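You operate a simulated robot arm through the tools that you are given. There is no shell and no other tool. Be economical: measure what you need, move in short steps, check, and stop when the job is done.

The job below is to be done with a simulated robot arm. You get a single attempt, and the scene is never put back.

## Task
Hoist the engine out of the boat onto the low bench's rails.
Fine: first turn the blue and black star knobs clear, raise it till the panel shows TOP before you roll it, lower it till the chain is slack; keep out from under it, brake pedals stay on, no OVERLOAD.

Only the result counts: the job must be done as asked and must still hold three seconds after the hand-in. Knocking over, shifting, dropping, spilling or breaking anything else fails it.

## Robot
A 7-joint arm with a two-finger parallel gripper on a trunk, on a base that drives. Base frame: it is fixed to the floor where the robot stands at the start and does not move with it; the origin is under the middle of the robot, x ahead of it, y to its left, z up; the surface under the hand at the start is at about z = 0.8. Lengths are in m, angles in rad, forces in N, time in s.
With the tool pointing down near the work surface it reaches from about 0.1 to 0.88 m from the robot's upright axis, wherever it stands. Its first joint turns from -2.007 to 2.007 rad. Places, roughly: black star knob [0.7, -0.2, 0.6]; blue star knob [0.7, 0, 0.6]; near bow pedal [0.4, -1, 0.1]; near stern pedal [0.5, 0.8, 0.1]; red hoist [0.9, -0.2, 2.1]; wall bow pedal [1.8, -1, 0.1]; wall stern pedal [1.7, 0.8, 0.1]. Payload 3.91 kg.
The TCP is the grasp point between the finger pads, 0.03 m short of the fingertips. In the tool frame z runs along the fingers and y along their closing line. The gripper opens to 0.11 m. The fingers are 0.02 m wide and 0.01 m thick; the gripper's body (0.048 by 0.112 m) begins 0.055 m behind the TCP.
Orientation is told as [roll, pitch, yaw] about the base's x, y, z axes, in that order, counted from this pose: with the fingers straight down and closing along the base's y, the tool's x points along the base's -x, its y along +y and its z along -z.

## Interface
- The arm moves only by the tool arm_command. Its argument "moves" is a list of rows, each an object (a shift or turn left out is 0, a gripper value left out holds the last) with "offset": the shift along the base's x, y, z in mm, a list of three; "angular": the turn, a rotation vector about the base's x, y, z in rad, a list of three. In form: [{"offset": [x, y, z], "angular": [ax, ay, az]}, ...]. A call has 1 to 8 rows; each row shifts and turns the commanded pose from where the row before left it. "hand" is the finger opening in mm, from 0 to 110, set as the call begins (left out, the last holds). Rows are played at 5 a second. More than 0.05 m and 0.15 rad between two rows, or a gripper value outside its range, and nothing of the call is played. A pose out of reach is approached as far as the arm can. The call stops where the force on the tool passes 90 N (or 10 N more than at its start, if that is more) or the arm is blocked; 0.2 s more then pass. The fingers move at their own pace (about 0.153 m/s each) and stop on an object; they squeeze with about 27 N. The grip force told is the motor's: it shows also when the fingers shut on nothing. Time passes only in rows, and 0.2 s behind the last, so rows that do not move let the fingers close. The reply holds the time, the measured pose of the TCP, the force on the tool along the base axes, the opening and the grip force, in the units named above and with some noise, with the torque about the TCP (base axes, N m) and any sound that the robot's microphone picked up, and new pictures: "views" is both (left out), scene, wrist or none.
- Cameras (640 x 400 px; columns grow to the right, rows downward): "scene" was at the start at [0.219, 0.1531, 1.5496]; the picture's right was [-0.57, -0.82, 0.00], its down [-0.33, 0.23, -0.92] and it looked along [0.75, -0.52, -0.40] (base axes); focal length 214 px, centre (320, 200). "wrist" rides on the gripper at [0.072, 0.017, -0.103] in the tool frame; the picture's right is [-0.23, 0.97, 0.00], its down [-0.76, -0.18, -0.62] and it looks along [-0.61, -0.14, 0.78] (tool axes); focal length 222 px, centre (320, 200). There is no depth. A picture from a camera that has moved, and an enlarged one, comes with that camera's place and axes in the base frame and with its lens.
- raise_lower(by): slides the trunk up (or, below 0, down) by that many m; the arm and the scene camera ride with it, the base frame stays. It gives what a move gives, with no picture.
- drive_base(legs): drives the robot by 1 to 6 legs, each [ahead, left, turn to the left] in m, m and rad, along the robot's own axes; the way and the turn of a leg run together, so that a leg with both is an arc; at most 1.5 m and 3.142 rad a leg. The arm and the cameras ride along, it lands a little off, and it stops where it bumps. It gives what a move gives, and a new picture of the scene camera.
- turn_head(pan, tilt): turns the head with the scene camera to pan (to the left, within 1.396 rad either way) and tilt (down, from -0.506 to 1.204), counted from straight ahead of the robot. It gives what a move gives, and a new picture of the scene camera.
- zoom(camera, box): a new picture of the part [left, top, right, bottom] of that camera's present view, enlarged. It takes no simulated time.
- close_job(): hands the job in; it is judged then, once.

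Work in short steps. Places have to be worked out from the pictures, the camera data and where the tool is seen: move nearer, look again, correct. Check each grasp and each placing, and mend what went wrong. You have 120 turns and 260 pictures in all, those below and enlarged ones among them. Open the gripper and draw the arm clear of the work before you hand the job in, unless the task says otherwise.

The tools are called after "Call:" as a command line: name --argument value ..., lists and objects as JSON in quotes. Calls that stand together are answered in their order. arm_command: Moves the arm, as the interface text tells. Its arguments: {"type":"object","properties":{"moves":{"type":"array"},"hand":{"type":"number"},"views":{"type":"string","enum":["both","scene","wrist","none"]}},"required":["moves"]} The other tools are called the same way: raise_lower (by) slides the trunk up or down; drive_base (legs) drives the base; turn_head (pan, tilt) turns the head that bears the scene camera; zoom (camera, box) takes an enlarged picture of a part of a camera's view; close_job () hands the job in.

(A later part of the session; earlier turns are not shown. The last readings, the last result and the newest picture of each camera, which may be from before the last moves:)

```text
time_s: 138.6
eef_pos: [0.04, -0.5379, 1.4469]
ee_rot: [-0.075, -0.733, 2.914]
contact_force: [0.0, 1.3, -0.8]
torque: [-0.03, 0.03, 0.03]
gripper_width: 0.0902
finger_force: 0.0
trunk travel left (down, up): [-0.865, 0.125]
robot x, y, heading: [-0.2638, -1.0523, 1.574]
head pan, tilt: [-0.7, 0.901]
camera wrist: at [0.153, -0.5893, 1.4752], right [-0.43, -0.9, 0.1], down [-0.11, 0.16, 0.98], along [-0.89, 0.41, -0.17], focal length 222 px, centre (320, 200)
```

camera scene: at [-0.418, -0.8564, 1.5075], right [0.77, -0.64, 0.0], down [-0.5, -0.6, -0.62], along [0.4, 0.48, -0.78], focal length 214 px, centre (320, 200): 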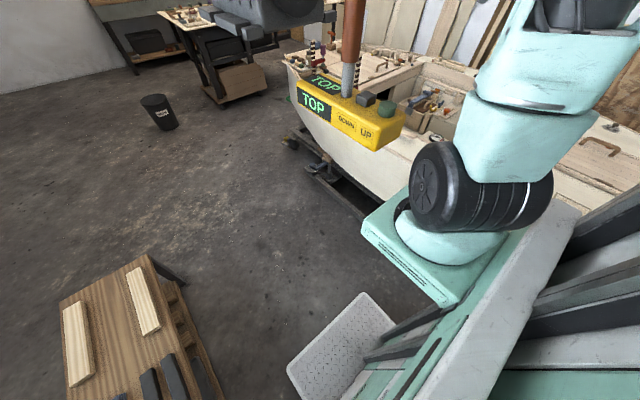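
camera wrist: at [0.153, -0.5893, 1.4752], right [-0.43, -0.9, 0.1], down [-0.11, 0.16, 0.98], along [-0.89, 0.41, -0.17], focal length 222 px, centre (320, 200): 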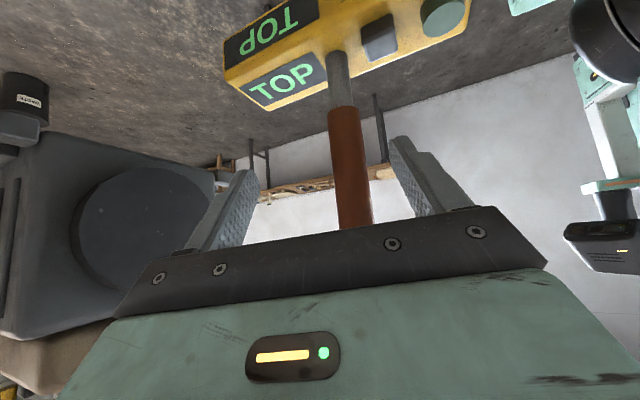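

Shift ~15 mm in -y to centre, advance ~75 mm and close.

Call:
arm_command --moves '[{"offset": [-5, -16, 0]}, {"offset": [-30, 6, 0]}, {"offset": [-30, 6, 0]}]' --views "wrist"

```text
time_s: 139.4
eef_pos: [-0.0247, -0.5423, 1.4487]
ee_rot: [-0.076, -0.734, 2.912]
contact_force: [0.1, -0.1, 0.0]
torque: [0.04, 0.0, 0.01]
gripper_width: 0.0901
finger_force: 0.2
trunk travel left (down, up): [-0.865, 0.125]
robot x, y, heading: [-0.2642, -1.0561, 1.576]
head pan, tilt: [-0.7, 0.901]
camera wrist: at [0.0882, -0.5938, 1.476], right [-0.43, -0.9, 0.1], down [-0.11, 0.16, 0.98], along [-0.89, 0.41, -0.16], focal length 222 px, centre (320, 200)
```

wrist: 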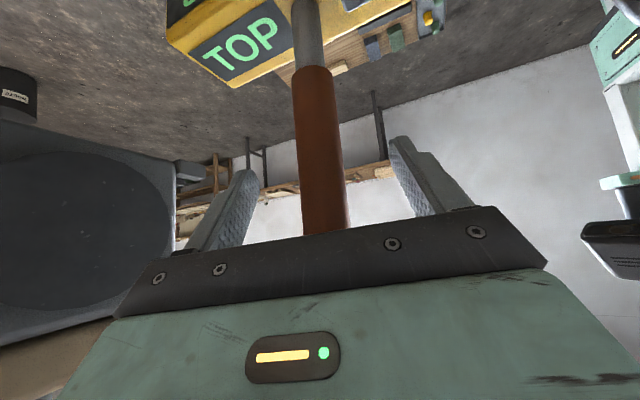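

About 35 mm more, then close.

Call:
arm_command --moves '[{"offset": [-25, 3, 0]}, {"offset": [-10, 2, 0]}]' --views "none"

Call:
arm_command --moves '[{"offset": [0, 0, 0]}, {"offset": [0, 0, 0]}, {"offset": [0, 0, 0]}, {"offset": [-5, 0, 0]}, {"offset": [-12, 0, 0]}, {"offset": [-15, 0, 0]}, {"offset": [-15, 0, 0]}, {"offset": [-8, 0, 0]}]' --hand 0 --views "scene"

```text
time_s: 140.0
eef_pos: [-0.0604, -0.5365, 1.4475]
ee_rot: [-0.077, -0.733, 2.915]
contact_force: [0.3, 0.2, 0.5]
torque: [-0.01, -0.01, 0.03]
gripper_width: 0.0903
finger_force: 0.0
trunk travel left (down, up): [-0.865, 0.125]
robot x, y, heading: [-0.2634, -1.0594, 1.572]
head pan, tilt: [-0.7, 0.901]
```

```text
time_s: 141.8
eef_pos: [-0.1154, -0.5289, 1.4492]
ee_rot: [-0.088, -0.733, 2.916]
contact_force: [-3.7, 64.8, 17.9]
torque: [-0.72, -0.59, -0.11]
gripper_width: 0.0377
finger_force: 45.6
trunk travel left (down, up): [-0.865, 0.125]
robot x, y, heading: [-0.2613, -1.056, 1.58]
head pan, tilt: [-0.7, 0.901]
camera scene: at [-0.4188, -0.8518, 1.5068], right [0.77, -0.64, 0.0], down [-0.5, -0.6, -0.62], along [0.4, 0.47, -0.79], focal length 214 px, centre (320, 200)
```

scene: 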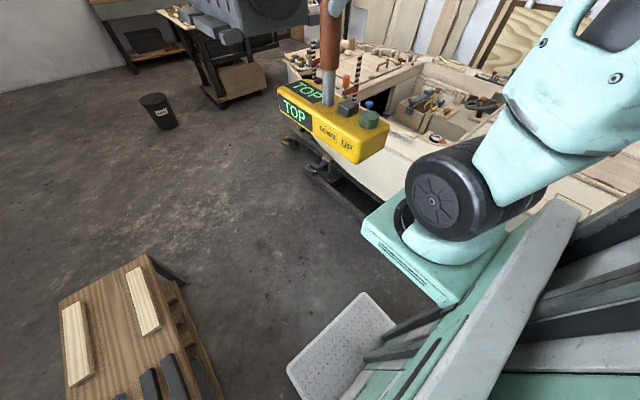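

Side force 65 N in +y: shift command +10 mm y and continue -x.

Call:
arm_command --moves '[{"offset": [0, 10, 0]}, {"offset": [-10, 0, 0]}, {"offset": [-18, 0, 0]}, {"offset": [-18, 0, 0]}, {"offset": [-18, 0, 0]}, {"offset": [-18, 0, 0]}, {"offset": [-15, 0, 0]}, {"offset": [-8, 0, 0]}]' --views "none"

Call:
arm_command --moves '[{"offset": [-8, 0, 0]}, {"offset": [-18, 0, 0]}, {"offset": [-18, 0, 0]}, {"offset": [-18, 0, 0]}, {"offset": [-18, 0, 0]}, {"offset": [-18, 0, 0]}, {"offset": [-15, 0, 0]}, {"offset": [-8, 0, 0]}]' --views "scene"

```text
time_s: 143.6
eef_pos: [-0.2241, -0.5288, 1.4489]
ee_rot: [-0.072, -0.736, 2.916]
contact_force: [-12.4, -11.5, 8.3]
torque: [-1.56, 1.48, 0.57]
gripper_width: 0.0375
finger_force: 45.3
trunk travel left (down, up): [-0.865, 0.125]
robot x, y, heading: [-0.2647, -1.0559, 1.573]
head pan, tilt: [-0.7, 0.901]
```

```text
time_s: 145.4
eef_pos: [-0.3411, -0.5289, 1.4475]
ee_rot: [-0.073, -0.734, 2.913]
contact_force: [5.9, -21.0, -15.0]
torque: [-1.44, 2.52, 0.44]
gripper_width: 0.0374
finger_force: 45.1
trunk travel left (down, up): [-0.865, 0.125]
robot x, y, heading: [-0.2629, -1.055, 1.572]
head pan, tilt: [-0.7, 0.901]
camera scene: at [-0.4175, -0.8577, 1.5076], right [0.77, -0.64, 0.0], down [-0.5, -0.6, -0.62], along [0.4, 0.48, -0.78], focal length 214 px, centre (320, 200)
```

scene: 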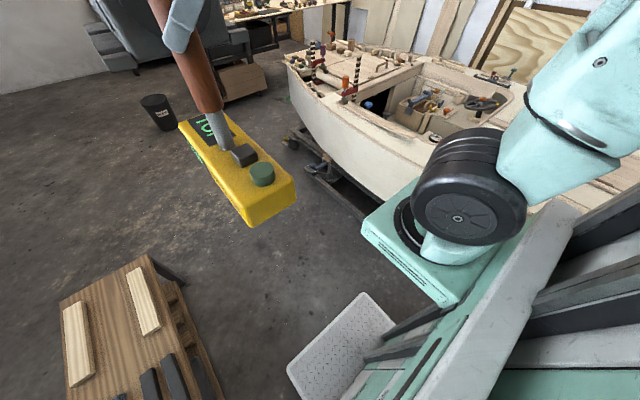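

Smooth. Turn the head left to watch the bench and keep rolling.

Call:
arm_command --moves '[{"offset": [-8, -3, 0]}, {"offset": [-18, 0, 0]}, {"offset": [-18, 0, 0]}, {"offset": [-18, 0, 0]}, {"offset": [-18, 0, 0]}, {"offset": [-18, 0, 0]}, {"offset": [-15, 0, 0]}, {"offset": [-8, 0, 0]}]' --views "none"

Call:
turn_head --pan 0.5 --tilt 0.4

```text
time_s: 147.2
eef_pos: [-0.4633, -0.5308, 1.449]
ee_rot: [-0.077, -0.735, 2.915]
contact_force: [0.6, -3.2, -5.6]
torque: [-1.48, 0.37, -0.11]
gripper_width: 0.0372
finger_force: 45.2
trunk travel left (down, up): [-0.865, 0.125]
robot x, y, heading: [-0.257, -1.0559, 1.575]
head pan, tilt: [-0.7, 0.901]
```

```text
time_s: 148.6
eef_pos: [-0.4639, -0.53, 1.4465]
ee_rot: [-0.076, -0.733, 2.913]
contact_force: [-3.8, -3.2, 0.7]
torque: [-1.54, 0.75, 0.19]
gripper_width: 0.0374
finger_force: 45.5
trunk travel left (down, up): [-0.865, 0.125]
robot x, y, heading: [-0.2622, -1.0614, 1.571]
head pan, tilt: [0.499, 0.4]
camera scene: at [-0.5115, -0.8336, 1.5505], right [0.88, 0.48, 0.0], down [0.19, -0.34, -0.92], along [-0.44, 0.81, -0.39], focal length 214 px, centre (320, 200)
```

scene: 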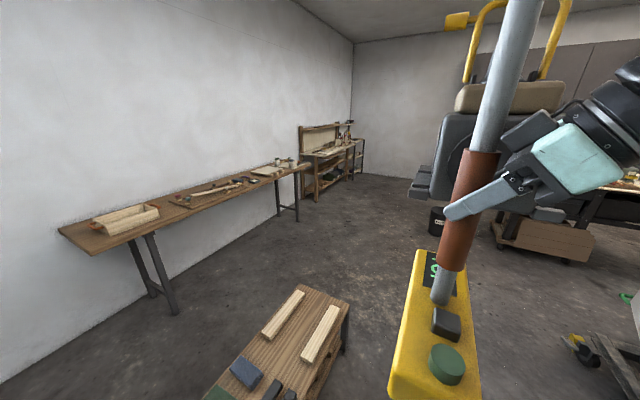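

Continue rolling toward the bench.

Call:
arm_command --moves '[{"offset": [-8, 0, 0]}, {"offset": [-18, 0, 0]}, {"offset": [-18, 0, 0]}, {"offset": [-18, 0, 0]}, {"offset": [-18, 0, 0]}, {"offset": [-18, 0, 0]}, {"offset": [-18, 0, 0]}, {"offset": [-15, 0, 0]}]' --views "none"

Call:
arm_command --moves '[{"offset": [-15, 0, 0]}, {"offset": [-18, 0, 0]}, {"offset": [-18, 0, 0]}, {"offset": [-18, 0, 0]}, {"offset": [-18, 0, 0]}, {"offset": [-18, 0, 0]}, {"offset": [-12, 0, 0]}, {"offset": [-6, 0, 0]}]' --views "both"

```text
time_s: 150.4
eef_pos: [-0.5982, -0.5306, 1.4477]
ee_rot: [-0.078, -0.735, 2.916]
contact_force: [-20.3, 2.6, -7.3]
torque: [-1.78, -0.57, -0.04]
gripper_width: 0.0376
finger_force: 45.0
trunk travel left (down, up): [-0.865, 0.125]
robot x, y, heading: [-0.266, -1.0567, 1.575]
head pan, tilt: [0.499, 0.4]
```

```text
time_s: 152.2
eef_pos: [-0.7187, -0.5306, 1.4476]
ee_rot: [-0.076, -0.733, 2.914]
contact_force: [-2.6, -9.4, -8.1]
torque: [-1.48, 0.27, -0.06]
gripper_width: 0.0376
finger_force: 44.8
trunk travel left (down, up): [-0.865, 0.125]
robot x, y, heading: [-0.262, -1.0547, 1.577]
head pan, tilt: [0.499, 0.4]
camera scene: at [-0.5117, -0.8339, 1.5505], right [0.88, 0.48, 0.0], down [0.19, -0.34, -0.92], along [-0.44, 0.81, -0.39], focal length 214 px, centre (320, 200)
camera wrist: at [-0.605, -0.5826, 1.4766], right [-0.43, -0.9, 0.1], down [-0.11, 0.16, 0.98], along [-0.9, 0.41, -0.17], focal length 222 px, centre (320, 200)
```

scene: 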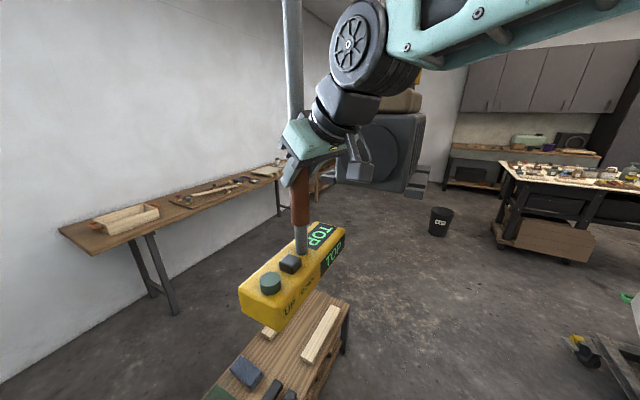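
wrist: 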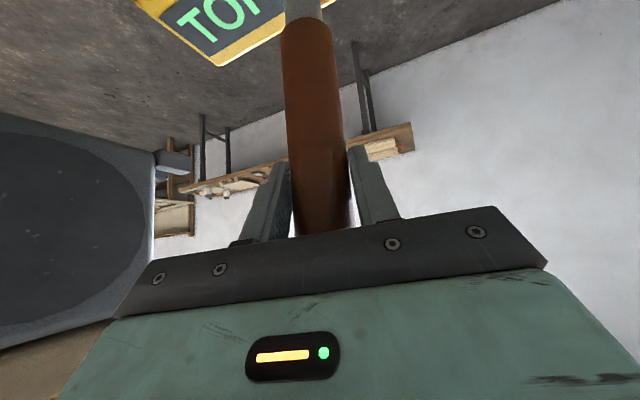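

Continue to x≈-0.93, then check alignment.

Call:
arm_command --moves '[{"offset": [-8, 0, 0]}, {"offset": [-18, 0, 0]}, {"offset": [-18, 0, 0]}, {"offset": [-18, 0, 0]}, {"offset": [-18, 0, 0]}, {"offset": [-18, 0, 0]}, {"offset": [-15, 0, 0]}, {"offset": [-8, 0, 0]}]' --views "none"

Call:
arm_command --moves '[{"offset": [-8, 0, 0]}, {"offset": [-16, 0, 0]}, {"offset": [-16, 0, 0]}, {"offset": [-16, 0, 0]}, {"offset": [-16, 0, 0]}, {"offset": [-12, 0, 0]}, {"offset": [-6, 0, 0]}]' --views "none"

Call:
turn_head --pan 0.6 --tilt 0.0

Call:
turn_head --pan 0.7 --tilt 0.7

```text
time_s: 154.0
eef_pos: [-0.8411, -0.5317, 1.4482]
ee_rot: [-0.077, -0.734, 2.913]
contact_force: [-7.2, -11.5, -5.1]
torque: [-1.8, -0.42, 0.25]
gripper_width: 0.0373
finger_force: 44.4
trunk travel left (down, up): [-0.865, 0.125]
robot x, y, heading: [-0.2643, -1.058, 1.576]
head pan, tilt: [0.499, 0.4]
```

```text
time_s: 155.6
eef_pos: [-0.8817, -0.5326, 1.4428]
ee_rot: [-0.086, -0.758, 2.911]
contact_force: [5.1, 37.2, 50.1]
torque: [-0.59, 0.44, -0.15]
gripper_width: 0.0376
finger_force: 45.1
out of reach, approached as far as the arm can: row 3, 4, 5, 6, 7
trunk travel left (down, up): [-0.865, 0.125]
robot x, y, heading: [-0.2606, -1.0592, 1.58]
head pan, tilt: [0.499, 0.4]
```

```text
time_s: 156.4
eef_pos: [-0.8815, -0.5324, 1.4418]
ee_rot: [-0.083, -0.759, 2.908]
contact_force: [6.7, 39.9, 48.9]
torque: [-0.58, 0.45, -0.14]
gripper_width: 0.0376
finger_force: 45.3
trunk travel left (down, up): [-0.865, 0.125]
robot x, y, heading: [-0.2613, -1.0575, 1.572]
head pan, tilt: [0.6, 0.0]
camera scene: at [-0.5151, -0.8385, 1.5877], right [0.82, 0.57, 0.0], down [0.0, 0.0, -1.0], along [-0.57, 0.82, 0.0], focal length 214 px, centre (320, 200)
```

scene: 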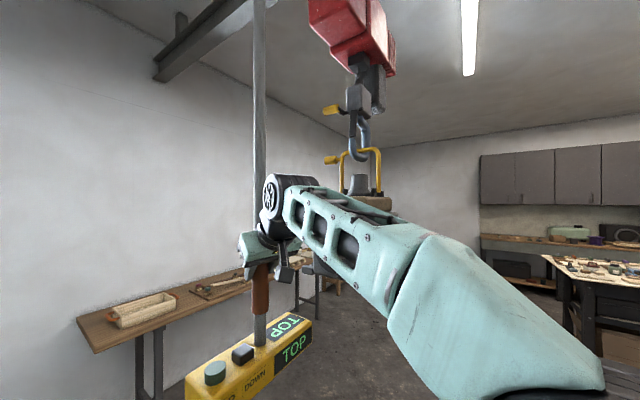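

```text
time_s: 157.5
eef_pos: [-0.8818, -0.5321, 1.442]
ee_rot: [-0.083, -0.759, 2.909]
contact_force: [6.8, 39.7, 48.8]
torque: [-0.57, 0.58, -0.16]
gripper_width: 0.0376
finger_force: 45.6
trunk travel left (down, up): [-0.865, 0.125]
robot x, y, heading: [-0.2597, -1.0569, 1.573]
head pan, tilt: [0.7, 0.7]
camera scene: at [-0.5191, -0.8479, 1.524], right [0.76, 0.65, 0.0], down [0.41, -0.49, -0.77], along [-0.5, 0.58, -0.64], focal length 214 px, centre (320, 200)
```

scene: 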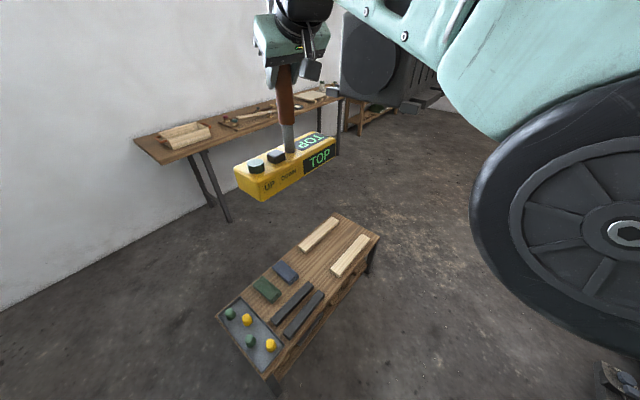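

The arm is at its reach limit. I release, withdraw, and shift the base 0.1 m toward -x.

Call:
arm_command --moves '[{"offset": [0, 0, 0]}, {"offset": [0, 0, 0]}, {"offset": [30, 0, 5]}, {"offset": [40, 0, 5]}, {"offset": [40, 0, 5]}, {"offset": [40, 0, 0]}, {"offset": [40, 0, 0]}]' --hand 90 --views "none"

Call:
drive_base --legs '[[0, 0.05, 0], [0, 0.05, 0]]'

Call:
turn_head --pan 0.85 --tilt 0.35

```text
time_s: 159.1
eef_pos: [-0.6975, -0.5409, 1.4444]
ee_rot: [-0.078, -0.733, 2.915]
contact_force: [0.1, 0.8, -0.1]
torque: [-0.01, -0.02, -0.01]
gripper_width: 0.0898
finger_force: 0.0
trunk travel left (down, up): [-0.865, 0.125]
robot x, y, heading: [-0.262, -1.0591, 1.573]
head pan, tilt: [0.7, 0.7]
```

```text
time_s: 160.6
eef_pos: [-0.7977, -0.5424, 1.4448]
ee_rot: [-0.076, -0.733, 2.915]
contact_force: [0.0, 0.4, -0.5]
torque: [0.01, -0.05, 0.01]
gripper_width: 0.09
finger_force: 0.0
trunk travel left (down, up): [-0.865, 0.125]
robot x, y, heading: [-0.3645, -1.0586, 1.575]
head pan, tilt: [0.7, 0.7]
camera scene: at [-0.6215, -0.8504, 1.5237], right [0.76, 0.65, 0.0], down [0.42, -0.49, -0.77], along [-0.5, 0.58, -0.64], focal length 214 px, centre (320, 200)
```

scene: 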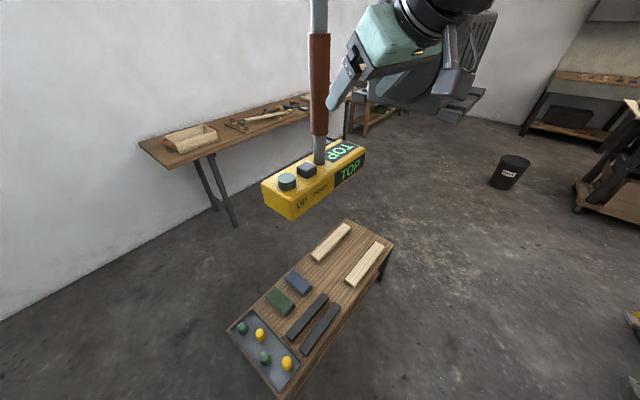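

```text
time_s: 161.4
eef_pos: [-0.7968, -0.5419, 1.4438]
ee_rot: [-0.077, -0.733, 2.916]
contact_force: [-0.4, 1.2, 0.0]
torque: [-0.02, 0.02, 0.01]
gripper_width: 0.0897
finger_force: 0.1
trunk travel left (down, up): [-0.865, 0.125]
robot x, y, heading: [-0.3654, -1.0574, 1.577]
head pan, tilt: [0.85, 0.351]
camera scene: at [-0.637, -0.854, 1.5549], right [0.66, 0.75, 0.0], down [0.26, -0.23, -0.94], along [-0.71, 0.62, -0.34], focal length 214 px, centre (320, 200)
```

scene: 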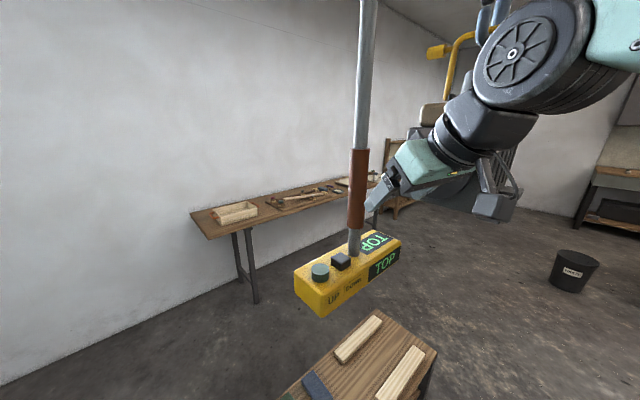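

The chain hangs ≈0.065 m to +x of the pole, so the pole must reach x≈-1.077—too far from this stance. I'll move to the boat side facing -x (behind the load). First bring the hand upright and in front of me.

Call:
arm_command --moves '[{"offset": [40, 0, 0], "angular": [-0.057, -0.126, 0]}, {"offset": [40, 0, 0], "angular": [-0.057, -0.126, 0]}, {"offset": [40, 0, 0], "angular": [-0.057, -0.126, 0]}, {"offset": [40, 0, 0], "angular": [-0.057, -0.126, 0]}, {"offset": [40, 0, 0], "angular": [-0.057, -0.126, 0]}, {"offset": [40, 0, 0]}, {"offset": [40, 0, 0]}, {"offset": [40, 0, 0]}]' --hand 0 --views "none"

Call:
arm_command --moves '[{"offset": [40, 0, 0]}, {"offset": [40, 0, 0]}, {"offset": [40, 0, 0]}]' --views "scene"

```text
time_s: 163.2
eef_pos: [-0.4789, -0.5415, 1.4444]
ee_rot: [0.048, -0.05, 2.863]
contact_force: [0.1, -0.4, -0.9]
torque: [-0.01, -0.02, -0.02]
gripper_width: 0.0001
finger_force: 27.2
trunk travel left (down, up): [-0.865, 0.125]
robot x, y, heading: [-0.3638, -1.0564, 1.575]
head pan, tilt: [0.85, 0.351]
```

```text
time_s: 164.0
eef_pos: [-0.3574, -0.5407, 1.4439]
ee_rot: [0.049, -0.052, 2.864]
contact_force: [-1.1, 0.5, 0.8]
torque: [0.01, -0.02, 0.01]
gripper_width: 0.0002
finger_force: 27.1
trunk travel left (down, up): [-0.865, 0.125]
robot x, y, heading: [-0.3624, -1.059, 1.577]
head pan, tilt: [0.85, 0.351]
camera scene: at [-0.6375, -0.854, 1.5549], right [0.66, 0.75, 0.0], down [0.26, -0.23, -0.94], along [-0.71, 0.62, -0.34], focal length 214 px, centre (320, 200)
```

scene: 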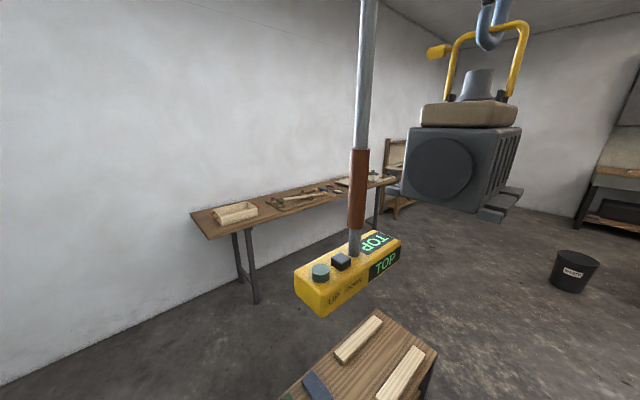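

Hand is upright in front. Now drive: forward a bit, right to x≈-0.05, forward to y≈-0.6, then turn left to face -x.

Call:
drive_base --legs '[[0.06, 0, 0], [0, -0.3, 0], [0.4, 0, 0]]'

Call:
drive_base --legs '[[0, 0, 1.57]]'

Call:
turn_head --pan 0.0 --tilt 0.3

```text
time_s: 168.7
eef_pos: [-0.0556, -0.0756, 1.4443]
ee_rot: [0.048, -0.05, 2.857]
contact_force: [0.3, -0.6, -0.2]
torque: [0.05, -0.03, -0.02]
gripper_width: 0.0002
finger_force: 27.0
trunk travel left (down, up): [-0.865, 0.125]
robot x, y, heading: [-0.0594, -0.593, 1.573]
head pan, tilt: [0.85, 0.351]
camera scene: at [-0.3365, -0.3889, 1.555], right [0.66, 0.75, 0.0], down [0.26, -0.23, -0.94], along [-0.71, 0.62, -0.34], focal length 214 px, centre (320, 200)
```

scene: 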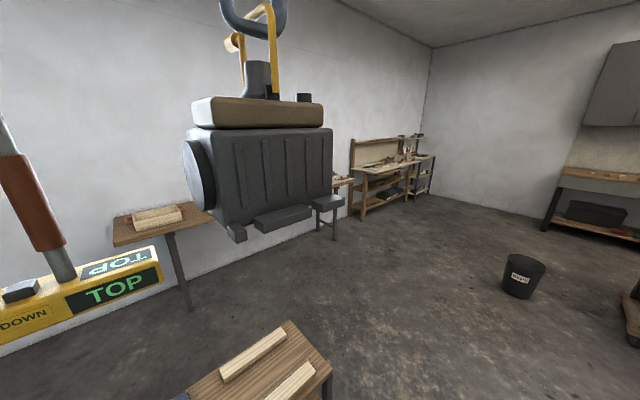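

```text
time_s: 172.9
eef_pos: [-0.5798, -0.5887, 1.4437]
ee_rot: [0.049, -0.051, -1.848]
contact_force: [0.8, 0.0, -0.3]
torque: [-0.02, 0.01, -0.03]
gripper_width: 0.0
finger_force: 26.6
trunk travel left (down, up): [-0.865, 0.125]
robot x, y, heading: [-0.0584, -0.5897, -3.141]
head pan, tilt: [0.85, 0.351]
camera scene: at [-0.2637, -0.8681, 1.555], right [-0.75, 0.66, 0.0], down [0.23, 0.26, -0.94], along [-0.62, -0.71, -0.34], focal length 214 px, centre (320, 200)
```

scene: 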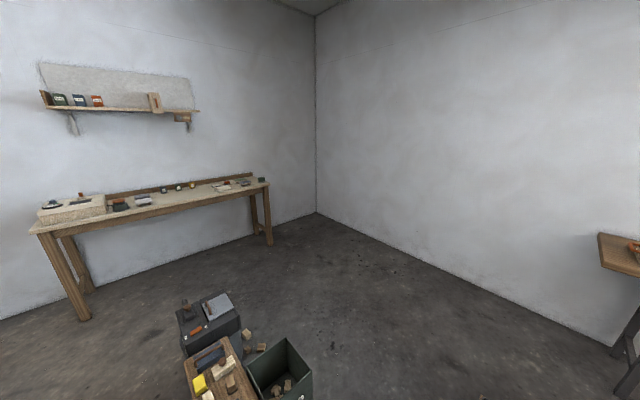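

```text
time_s: 174.1
eef_pos: [-0.5799, -0.5875, 1.4442]
ee_rot: [0.049, -0.052, -1.847]
contact_force: [-0.6, -0.3, -0.3]
torque: [-0.01, -0.01, 0.0]
gripper_width: 0.0
finger_force: 27.4
trunk travel left (down, up): [-0.865, 0.125]
robot x, y, heading: [-0.0642, -0.5953, -3.131]
head pan, tilt: [0.0, 0.3]
camera scene: at [-0.2959, -0.7984, 1.5597], right [-0.01, 1.0, 0.0], down [0.3, 0.0, -0.96], along [-0.96, -0.01, -0.3], focal length 214 px, centre (320, 200)
```

scene: 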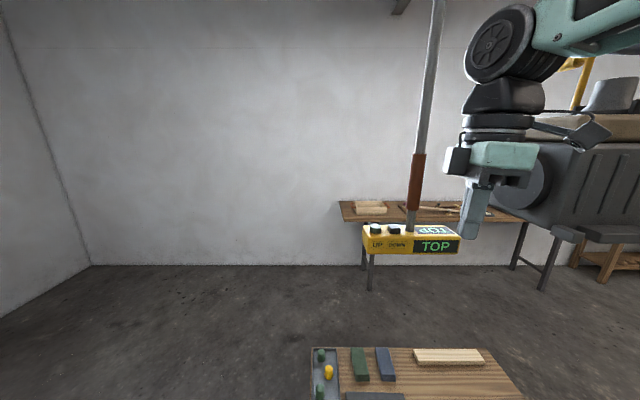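

Facing -x behind the load now. I turn the hand so it closes along y and tilt the fingers toward -x.

Call:
arm_command --moves '[{"angular": [0, 0, -0.145]}, {"angular": [0, 0, -0.145]}, {"angular": [0, 0, -0.145]}, {"angular": [0, 0, -0.145]}, {"angular": [0, 0, -0.145]}, {"angular": [0, 0, -0.145]}, {"angular": [0, 0, -0.145]}, {"angular": [0, 0, -0.145]}]' --hand 90 --views "none"

Call:
arm_command --moves '[{"offset": [0, 12, 0], "angular": [0, 0, -0.13]}, {"offset": [-10, 12, 0], "angular": [0, 0.14, 0]}, {"offset": [-10, 12, 0], "angular": [0, 0.14, 0]}, {"offset": [-10, 12, 0], "angular": [0, 0.14, 0]}, {"offset": [-10, 12, 0], "angular": [0, 0.14, 0]}, {"offset": [-10, 3, 0], "angular": [0, 0.14, 0]}]' --views "both"

```text
time_s: 175.9
eef_pos: [-0.5794, -0.5885, 1.4429]
ee_rot: [0.049, -0.05, -3.013]
contact_force: [0.9, -0.2, 0.9]
torque: [0.01, -0.01, 0.01]
gripper_width: 0.0897
finger_force: 0.0
trunk travel left (down, up): [-0.865, 0.125]
robot x, y, heading: [-0.0621, -0.5932, -3.137]
head pan, tilt: [0.0, 0.3]
```

```text
time_s: 177.3
eef_pos: [-0.6594, -0.5386, 1.4047]
ee_rot: [0.048, -0.752, -3.138]
contact_force: [-1.2, -0.3, 0.5]
torque: [-0.02, 0.03, 0.04]
gripper_width: 0.09
finger_force: 0.0
out of reach, approached as far as the arm can: row 4, 5, 6
trunk travel left (down, up): [-0.865, 0.125]
robot x, y, heading: [-0.0618, -0.593, -3.137]
head pan, tilt: [0.0, 0.3]
camera scene: at [-0.296, -0.7982, 1.5598], right [0.0, 1.0, 0.0], down [0.3, 0.0, -0.96], along [-0.96, 0.0, -0.3], focal length 214 px, centre (320, 200)
camera wrist: at [-0.5357, -0.5499, 1.4325], right [-0.13, -0.97, 0.19], down [-0.14, 0.21, 0.97], along [-0.98, 0.1, -0.16], focal length 222 px, centre (320, 200)
```

scene: 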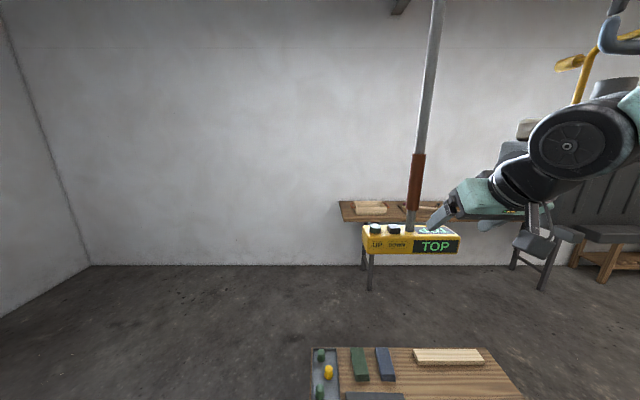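
wrist: 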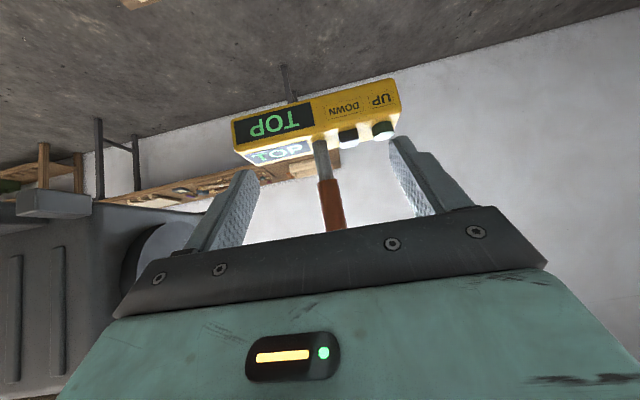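

The pole stands at ≈(-0.90,-0.53), nearly centred. Advance in steps.

Call:
arm_command --moves '[{"offset": [-40, 0, 8]}, {"offset": [-40, 0, 8]}, {"offset": [-40, 0, 8]}, {"offset": [-40, 2, 8]}]' --views "wrist"

```text
time_s: 178.3
eef_pos: [-0.8203, -0.5349, 1.4371]
ee_rot: [0.045, -0.751, -3.138]
contact_force: [0.4, -1.1, 0.4]
torque: [0.04, -0.02, -0.02]
gripper_width: 0.09
finger_force: 0.0
trunk travel left (down, up): [-0.865, 0.125]
robot x, y, heading: [-0.064, -0.5935, -3.132]
head pan, tilt: [0.0, 0.3]
camera wrist: at [-0.6963, -0.5479, 1.4651], right [-0.13, -0.97, 0.19], down [-0.14, 0.21, 0.97], along [-0.98, 0.1, -0.16], focal length 222 px, centre (320, 200)
```

wrist: 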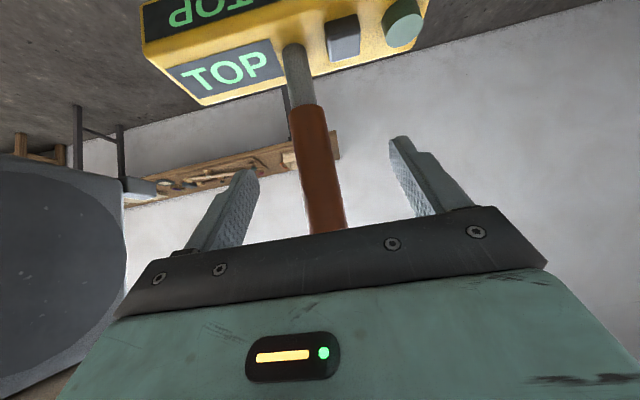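

Centred; advance 68 mm and close.

Call:
arm_command --moves '[{"offset": [-35, 2, 0]}, {"offset": [-30, 0, 0]}, {"offset": [-4, 0, 0]}]' --views "none"

Call:
arm_command --moves '[{"offset": [0, 0, 0]}, {"offset": [0, 0, 0]}, {"offset": [0, 0, 0]}]' --hand 0 --views "scene"

Call:
turn_head --pan -0.35 --tilt 0.35

```text
time_s: 179.1
eef_pos: [-0.8903, -0.5335, 1.4364]
ee_rot: [0.047, -0.752, -3.138]
contact_force: [0.5, 0.7, 0.2]
torque: [0.02, 0.03, 0.03]
gripper_width: 0.0902
finger_force: 0.0
trunk travel left (down, up): [-0.865, 0.125]
robot x, y, heading: [-0.0584, -0.5957, -3.143]
head pan, tilt: [0.0, 0.3]
```

```text
time_s: 179.9
eef_pos: [-0.8905, -0.5277, 1.4367]
ee_rot: [0.042, -0.751, -3.139]
contact_force: [-3.4, 23.5, 1.6]
torque: [2.16, -0.43, -0.55]
gripper_width: 0.0366
finger_force: 45.4
trunk travel left (down, up): [-0.865, 0.125]
robot x, y, heading: [-0.0652, -0.5917, -3.138]
head pan, tilt: [0.0, 0.3]
camera scene: at [-0.2963, -0.7961, 1.56], right [0.0, 1.0, 0.0], down [0.3, 0.0, -0.96], along [-0.96, 0.0, -0.3], focal length 214 px, centre (320, 200)
```

scene: 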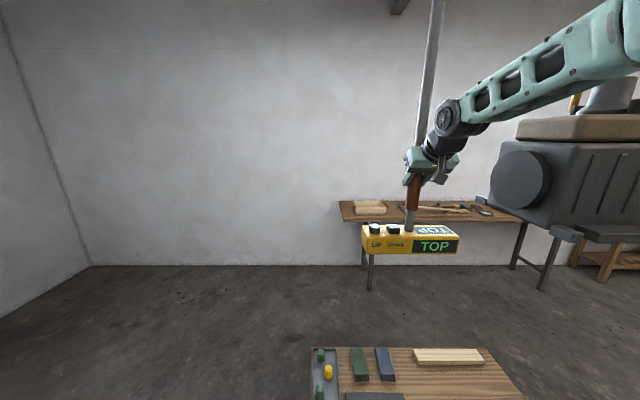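

```text
time_s: 180.8
eef_pos: [-0.8892, -0.5295, 1.4385]
ee_rot: [0.047, -0.749, 3.14]
contact_force: [-2.7, 29.4, 0.9]
torque: [1.91, 0.18, 0.01]
gripper_width: 0.037
finger_force: 45.0
trunk travel left (down, up): [-0.865, 0.125]
robot x, y, heading: [-0.0617, -0.5913, -3.135]
head pan, tilt: [-0.351, 0.351]
camera scene: at [-0.2904, -0.7639, 1.5553], right [0.34, 0.94, 0.0], down [0.32, -0.12, -0.94], along [-0.88, 0.32, -0.34], focal length 214 px, centre (320, 200)
```

scene: 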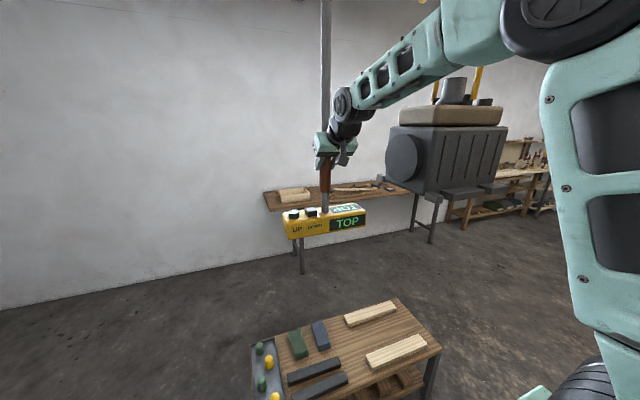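

Excellent view of load and rails. Push on toward x≈-1.0.

Call:
arm_command --moves '[{"offset": [-5, 5, 0]}, {"offset": [-12, 0, 0]}, {"offset": [-16, 0, 0]}, {"offset": [-16, 0, 0]}, {"offset": [-16, 0, 0]}, {"offset": [-16, 0, 0]}, {"offset": [-12, 0, 0]}, {"offset": [-6, 0, 0]}]' --views "scene"

```text
time_s: 182.6
eef_pos: [-0.989, -0.5298, 1.4363]
ee_rot: [0.045, -0.754, -3.138]
contact_force: [-2.2, 5.4, -1.7]
torque: [1.3, 0.15, 0.15]
gripper_width: 0.0368
finger_force: 44.6
trunk travel left (down, up): [-0.865, 0.125]
robot x, y, heading: [-0.0586, -0.5922, -3.137]
head pan, tilt: [-0.351, 0.351]
camera scene: at [-0.2906, -0.766, 1.555], right [0.34, 0.94, 0.0], down [0.32, -0.12, -0.94], along [-0.88, 0.32, -0.34], focal length 214 px, centre (320, 200)
```

scene: 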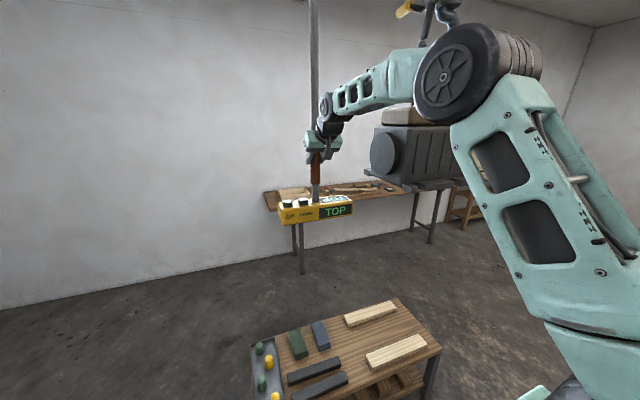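

Reached x=-0.989 with little force. Another ~0.07 m, gently.

Call:
arm_command --moves '[{"offset": [-6, 0, 0]}, {"offset": [-12, 0, 0]}, {"offset": [-14, 0, 0]}, {"offset": [-14, 0, 0]}, {"offset": [-12, 0, 0]}, {"offset": [-8, 0, 0]}]' --views "none"

Call:
turn_head --pan -0.6 --tilt -0.3

Call:
turn_head --pan -0.4 --tilt 0.5

```text
time_s: 183.9
eef_pos: [-1.0544, -0.529, 1.4367]
ee_rot: [0.045, -0.751, -3.136]
contact_force: [-3.9, -1.8, -4.5]
torque: [1.3, 1.34, 0.4]
gripper_width: 0.0367
finger_force: 44.5
trunk travel left (down, up): [-0.865, 0.125]
robot x, y, heading: [-0.0618, -0.5945, -3.134]
head pan, tilt: [-0.351, 0.351]
```

```text
time_s: 185.0
eef_pos: [-1.0554, -0.5297, 1.4384]
ee_rot: [0.046, -0.75, -3.139]
contact_force: [-8.1, -4.0, -1.0]
torque: [1.6, 0.46, 0.24]
gripper_width: 0.0369
finger_force: 45.6
trunk travel left (down, up): [-0.865, 0.125]
robot x, y, heading: [-0.0637, -0.5924, -3.136]
head pan, tilt: [-0.6, -0.3]
camera scene: at [-0.2685, -0.7542, 1.6128], right [0.56, 0.83, 0.0], down [-0.24, 0.17, -0.96], along [-0.79, 0.54, 0.29], focal length 214 px, centre (320, 200)
```

scene: 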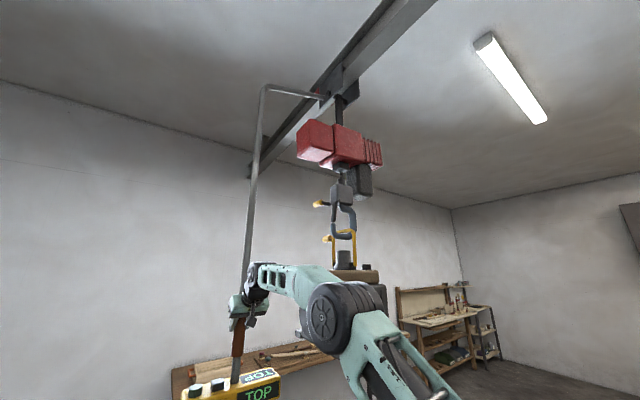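

```text
time_s: 186.1
eef_pos: [-1.0547, -0.5303, 1.4374]
ee_rot: [0.048, -0.751, -3.138]
contact_force: [-7.4, -5.1, 0.0]
torque: [1.2, 0.01, -0.08]
gripper_width: 0.0367
finger_force: 45.3
trunk travel left (down, up): [-0.865, 0.125]
robot x, y, heading: [-0.061, -0.5955, -3.136]
head pan, tilt: [-0.4, 0.499]
camera scene: at [-0.2873, -0.7633, 1.5413], right [0.38, 0.92, 0.0], down [0.44, -0.18, -0.88], along [-0.81, 0.34, -0.48], focal length 214 px, centre (320, 200)
```

scene: 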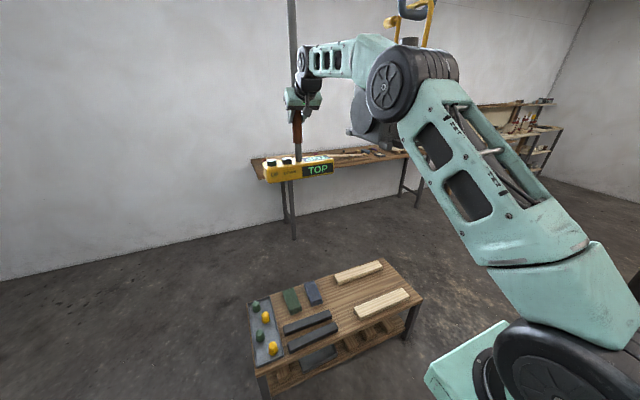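

Chain ≈-0.985, rails' centre x≈-1.015 (rails at -0.884 and -1.145). Push ~28 mm more and watch for the stop.

Call:
arm_command --moves '[{"offset": [-7, 0, 0]}, {"offset": [-8, 0, 0]}, {"offset": [-8, 0, 0]}, {"offset": [-6, 0, 0]}, {"offset": [0, 0, 0]}]' --views "none"

Call:
turn_head --pan -0.6 --tilt -0.3

Call:
zoom --camera "scene" --box '[230, 40, 410, 220]'

```text
time_s: 186.7
eef_pos: [-1.0548, -0.5304, 1.4382]
ee_rot: [0.042, -0.731, -3.132]
contact_force: [63.1, 2.1, -5.5]
torque: [0.57, 5.11, 0.17]
gripper_width: 0.0367
finger_force: 45.5
trunk travel left (down, up): [-0.865, 0.125]
robot x, y, heading: [-0.0608, -0.5938, -3.137]
head pan, tilt: [-0.4, 0.499]
stopped in row 2: the force on the tool passed its limit at 109 N (the readings are from after the stop); the commanded pose is now the measured one
```

```text
time_s: 187.8
eef_pos: [-1.0563, -0.5297, 1.4374]
ee_rot: [0.046, -0.731, -3.134]
contact_force: [78.5, 1.5, -1.7]
torque: [1.6, 5.09, 0.0]
gripper_width: 0.0366
finger_force: 45.9
trunk travel left (down, up): [-0.865, 0.125]
robot x, y, heading: [-0.06, -0.5915, -3.135]
head pan, tilt: [-0.6, -0.3]
camera scene: at [-0.2593, -0.7536, 1.6139], right [0.56, 0.83, 0.0], down [-0.25, 0.17, -0.95], along [-0.79, 0.54, 0.3], focal length 214 px, centre (320, 200)
```

scene: 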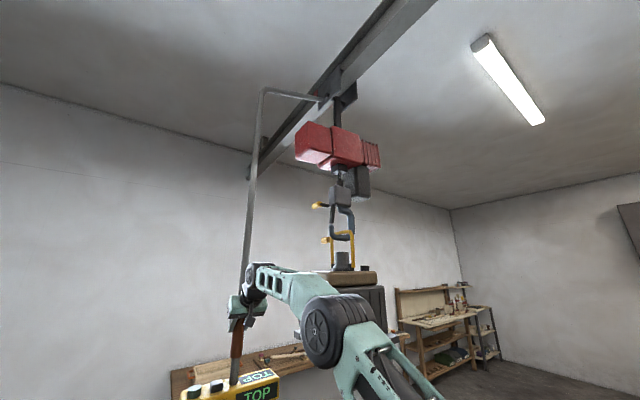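

```text
2.22 times, centred on (320, 130) of scene
camera zoom: at [-0.2593, -0.7536, 1.6139], right [0.56, 0.83, 0.0], down [-0.25, 0.17, -0.95], along [-0.79, 0.54, 0.3], focal length 477 px, centre (320, 356)
```

zoom: 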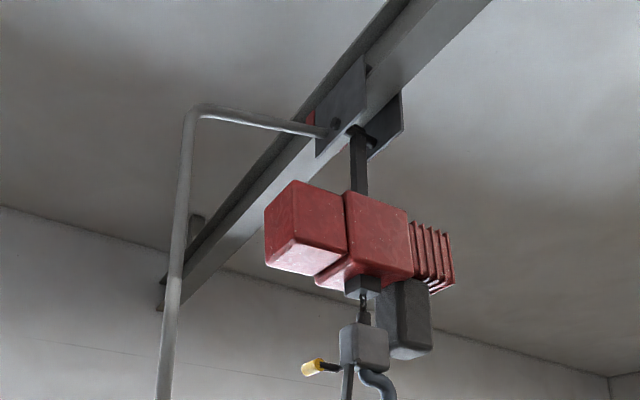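

The trolley rests against the stop, with the chain right over the rails' centre. I relax, open and withdraw the hand.

Call:
arm_command --moves '[{"offset": [2, 0, 0]}, {"offset": [0, 0, 0]}]' --hand 90 --views "none"

Call:
arm_command --moves '[{"offset": [40, 0, 0]}, {"offset": [45, 0, 0]}, {"offset": [30, -15, 0]}, {"offset": [0, -25, 0]}]' --views "none"

Call:
arm_command --moves '[{"offset": [0, 0, 0]}, {"offset": [0, 0, 0]}]' --hand 0 --views "wrist"

Call:
turn_head --pan -0.25 --tilt 0.3

```text
time_s: 188.4
eef_pos: [-1.0565, -0.5311, 1.4372]
ee_rot: [0.047, -0.738, -3.137]
contact_force: [58.8, -0.6, 4.6]
torque: [-0.03, 4.27, -0.02]
gripper_width: 0.09
finger_force: 0.1
trunk travel left (down, up): [-0.865, 0.125]
robot x, y, heading: [-0.0571, -0.5936, -3.136]
head pan, tilt: [-0.6, -0.3]
```

```text
time_s: 189.4
eef_pos: [-0.9456, -0.5696, 1.4327]
ee_rot: [0.048, -0.731, -3.137]
contact_force: [-0.4, 0.2, 0.4]
torque: [-0.04, -0.01, 0.02]
gripper_width: 0.0902
finger_force: 0.0
trunk travel left (down, up): [-0.865, 0.125]
robot x, y, heading: [-0.0607, -0.5942, -3.138]
head pan, tilt: [-0.6, -0.3]
```

```text
time_s: 190.0
eef_pos: [-0.9465, -0.5692, 1.4312]
ee_rot: [0.044, -0.731, -3.136]
contact_force: [0.0, -0.1, -0.4]
torque: [-0.03, -0.02, 0.03]
gripper_width: 0.0002
finger_force: 27.2
trunk travel left (down, up): [-0.865, 0.125]
robot x, y, heading: [-0.0609, -0.59, -3.134]
head pan, tilt: [-0.6, -0.3]
camera wrist: at [-0.8226, -0.5812, 1.4626], right [-0.13, -0.97, 0.19], down [-0.16, 0.21, 0.97], along [-0.98, 0.1, -0.18], focal length 222 px, centre (320, 200)
```

wrist: 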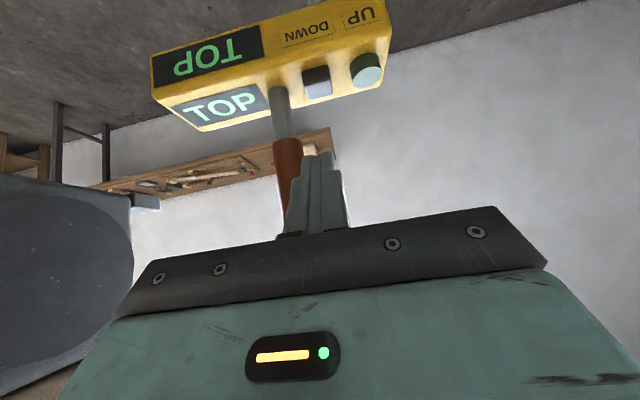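

```text
time_s: 191.0
eef_pos: [-0.9453, -0.5695, 1.4318]
ee_rot: [0.045, -0.731, -3.136]
contact_force: [-0.4, 0.5, 0.4]
torque: [0.01, -0.01, 0.02]
gripper_width: 0.0001
finger_force: 27.2
trunk travel left (down, up): [-0.865, 0.125]
robot x, y, heading: [-0.0605, -0.5923, -3.138]
head pan, tilt: [-0.25, 0.3]
camera scene: at [-0.292, -0.775, 1.5598], right [0.24, 0.97, 0.0], down [0.29, -0.07, -0.96], along [-0.93, 0.23, -0.29], focal length 214 px, centre (320, 200)
```

scene: 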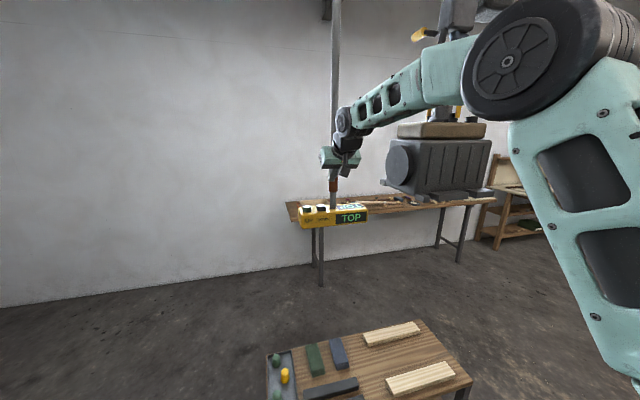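

DOWN button ≈(-1.045,-0.575). I move the tilted, closed fingertips above it, keeping clear of the pole.

Call:
arm_command --moves '[{"offset": [-25, -6, -20]}, {"offset": [-30, 0, -20]}, {"offset": [-28, 0, -25]}]' --views "wrist"

Call:
zoom --camera "scene" --box '[280, 110, 400, 250]'

```text
time_s: 191.8
eef_pos: [-1.0282, -0.576, 1.3679]
ee_rot: [0.048, -0.733, -3.138]
contact_force: [0.4, 0.4, 0.6]
torque: [-0.01, 0.01, 0.0]
gripper_width: 0.0
finger_force: 26.7
trunk travel left (down, up): [-0.865, 0.125]
robot x, y, heading: [-0.061, -0.5958, -3.137]
head pan, tilt: [-0.25, 0.3]
camera wrist: at [-0.9056, -0.5867, 1.3978], right [-0.13, -0.97, 0.19], down [-0.16, 0.21, 0.97], along [-0.98, 0.1, -0.18], focal length 222 px, centre (320, 200)
```

wrist: 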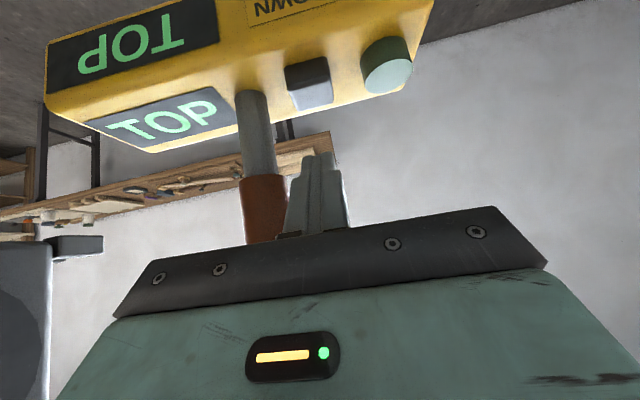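

```text
2.86 times, centred on (340, 180) of scene
camera zoom: at [-0.2915, -0.775, 1.5598], right [0.24, 0.97, 0.0], down [0.29, -0.07, -0.96], along [-0.93, 0.23, -0.3], focal length 613 px, centre (263, 257)
```

zoom: 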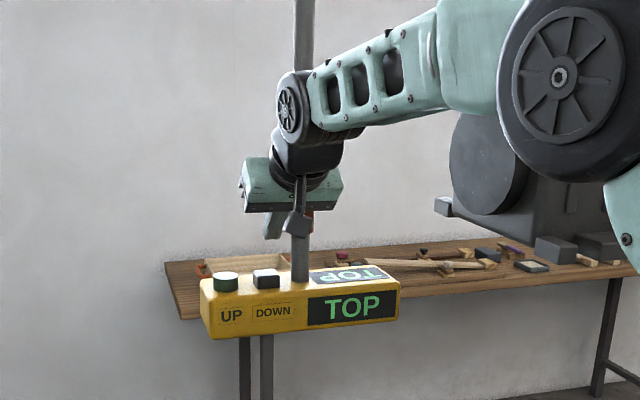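

Aligned over DOWN. Descend carefully.

Call:
arm_command --moves '[{"offset": [0, 0, -20]}, {"offset": [0, 0, -15]}, {"offset": [0, 0, -6]}]' --views "none"

Call:
zoom --camera "scene" --box '[280, 110, 400, 250]'

```text
time_s: 192.6
eef_pos: [-1.0291, -0.5763, 1.3271]
ee_rot: [0.047, -0.73, -3.136]
contact_force: [1.3, -0.6, -0.2]
torque: [0.02, 0.0, 0.02]
gripper_width: 0.0002
finger_force: 26.9
trunk travel left (down, up): [-0.865, 0.125]
robot x, y, heading: [-0.0602, -0.5941, -3.136]
head pan, tilt: [-0.25, 0.3]
```

```text
2.86 times, centred on (340, 180) of scene
camera zoom: at [-0.292, -0.7751, 1.5597], right [0.24, 0.97, 0.0], down [0.29, -0.07, -0.96], along [-0.93, 0.23, -0.3], focal length 613 px, centre (263, 257)
```

zoom: 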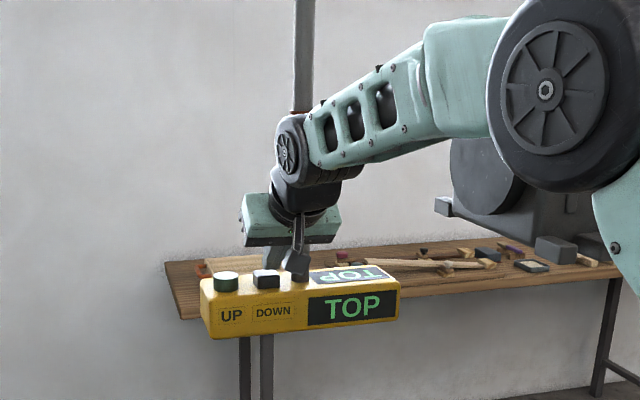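

Call:
arm_command --moves '[{"offset": [0, 0, -5]}, {"offset": [0, 0, -5]}]' --views "wrist"

```text
time_s: 193.2
eef_pos: [-1.0285, -0.5766, 1.3179]
ee_rot: [0.047, -0.733, -3.134]
contact_force: [-0.2, -0.8, 1.8]
torque: [0.03, 0.04, -0.02]
gripper_width: 0.0
finger_force: 26.8
trunk travel left (down, up): [-0.865, 0.125]
robot x, y, heading: [-0.0635, -0.5938, -3.136]
head pan, tilt: [-0.25, 0.3]
heard: click
camera wrist: at [-0.9056, -0.5874, 1.3469], right [-0.13, -0.97, 0.19], down [-0.16, 0.21, 0.97], along [-0.98, 0.1, -0.18], focal length 222 px, centre (320, 200)
```

wrist: 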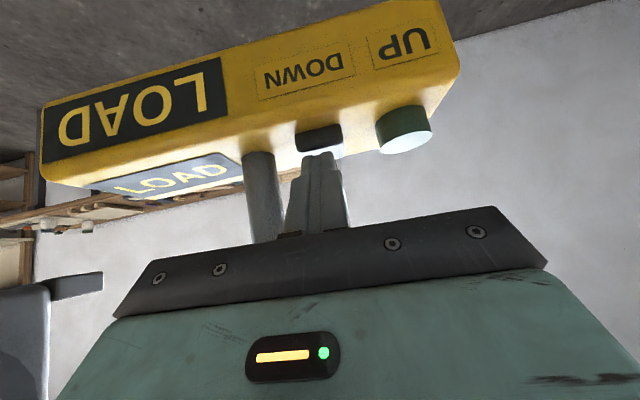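

DOWN clicks and the panel shows LOAD; it's lowering. I watch the engine over the rails.

Call:
turn_head --pan -0.55 --tilt 0.55

```text
time_s: 194.0
eef_pos: [-1.0274, -0.5776, 1.3161]
ee_rot: [0.047, -0.731, -3.136]
contact_force: [-2.0, 0.0, 2.2]
torque: [0.04, 0.05, 0.02]
gripper_width: 0.0
finger_force: 27.0
trunk travel left (down, up): [-0.865, 0.125]
robot x, y, heading: [-0.0613, -0.5925, -3.137]
head pan, tilt: [-0.55, 0.55]
camera scene: at [-0.2782, -0.7512, 1.5368], right [0.52, 0.86, 0.0], down [0.45, -0.27, -0.85], along [-0.73, 0.44, -0.52], focal length 214 px, centre (320, 200)
```

scene: 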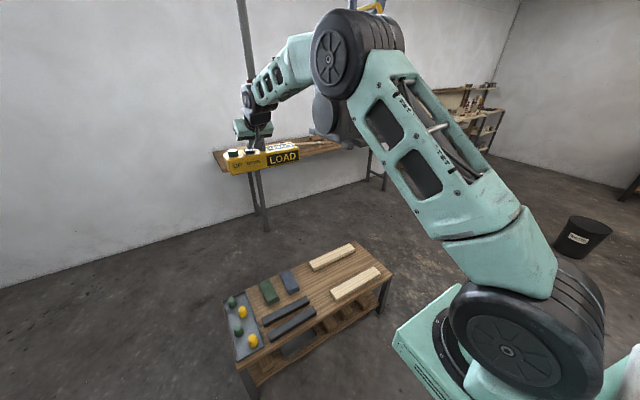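

Call:
arm_command --moves '[{"offset": [0, 0, 0]}, {"offset": [0, 0, 0]}, {"offset": [0, 0, 0]}, {"offset": [0, 0, 0]}, {"offset": [0, 0, 0]}, {"offset": [0, 0, 0]}, {"offset": [0, 0, 0]}, {"offset": [0, 0, 0]}]' --views "scene"

```text
time_s: 195.8
eef_pos: [-1.0283, -0.5758, 1.3156]
ee_rot: [0.048, -0.729, -3.136]
contact_force: [-0.3, -0.8, 2.7]
torque: [0.01, 0.06, -0.03]
gripper_width: 0.0004
finger_force: 26.6
trunk travel left (down, up): [-0.865, 0.125]
robot x, y, heading: [-0.062, -0.5939, -3.137]
head pan, tilt: [-0.55, 0.55]
camera scene: at [-0.2781, -0.7512, 1.5368], right [0.52, 0.85, 0.0], down [0.45, -0.27, -0.85], along [-0.73, 0.44, -0.52], focal length 214 px, centre (320, 200)
```

scene: 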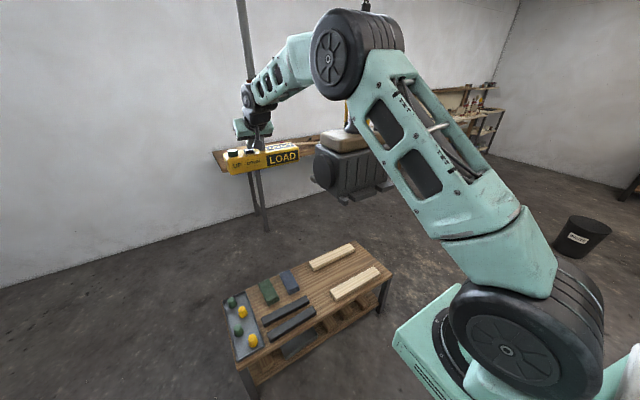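

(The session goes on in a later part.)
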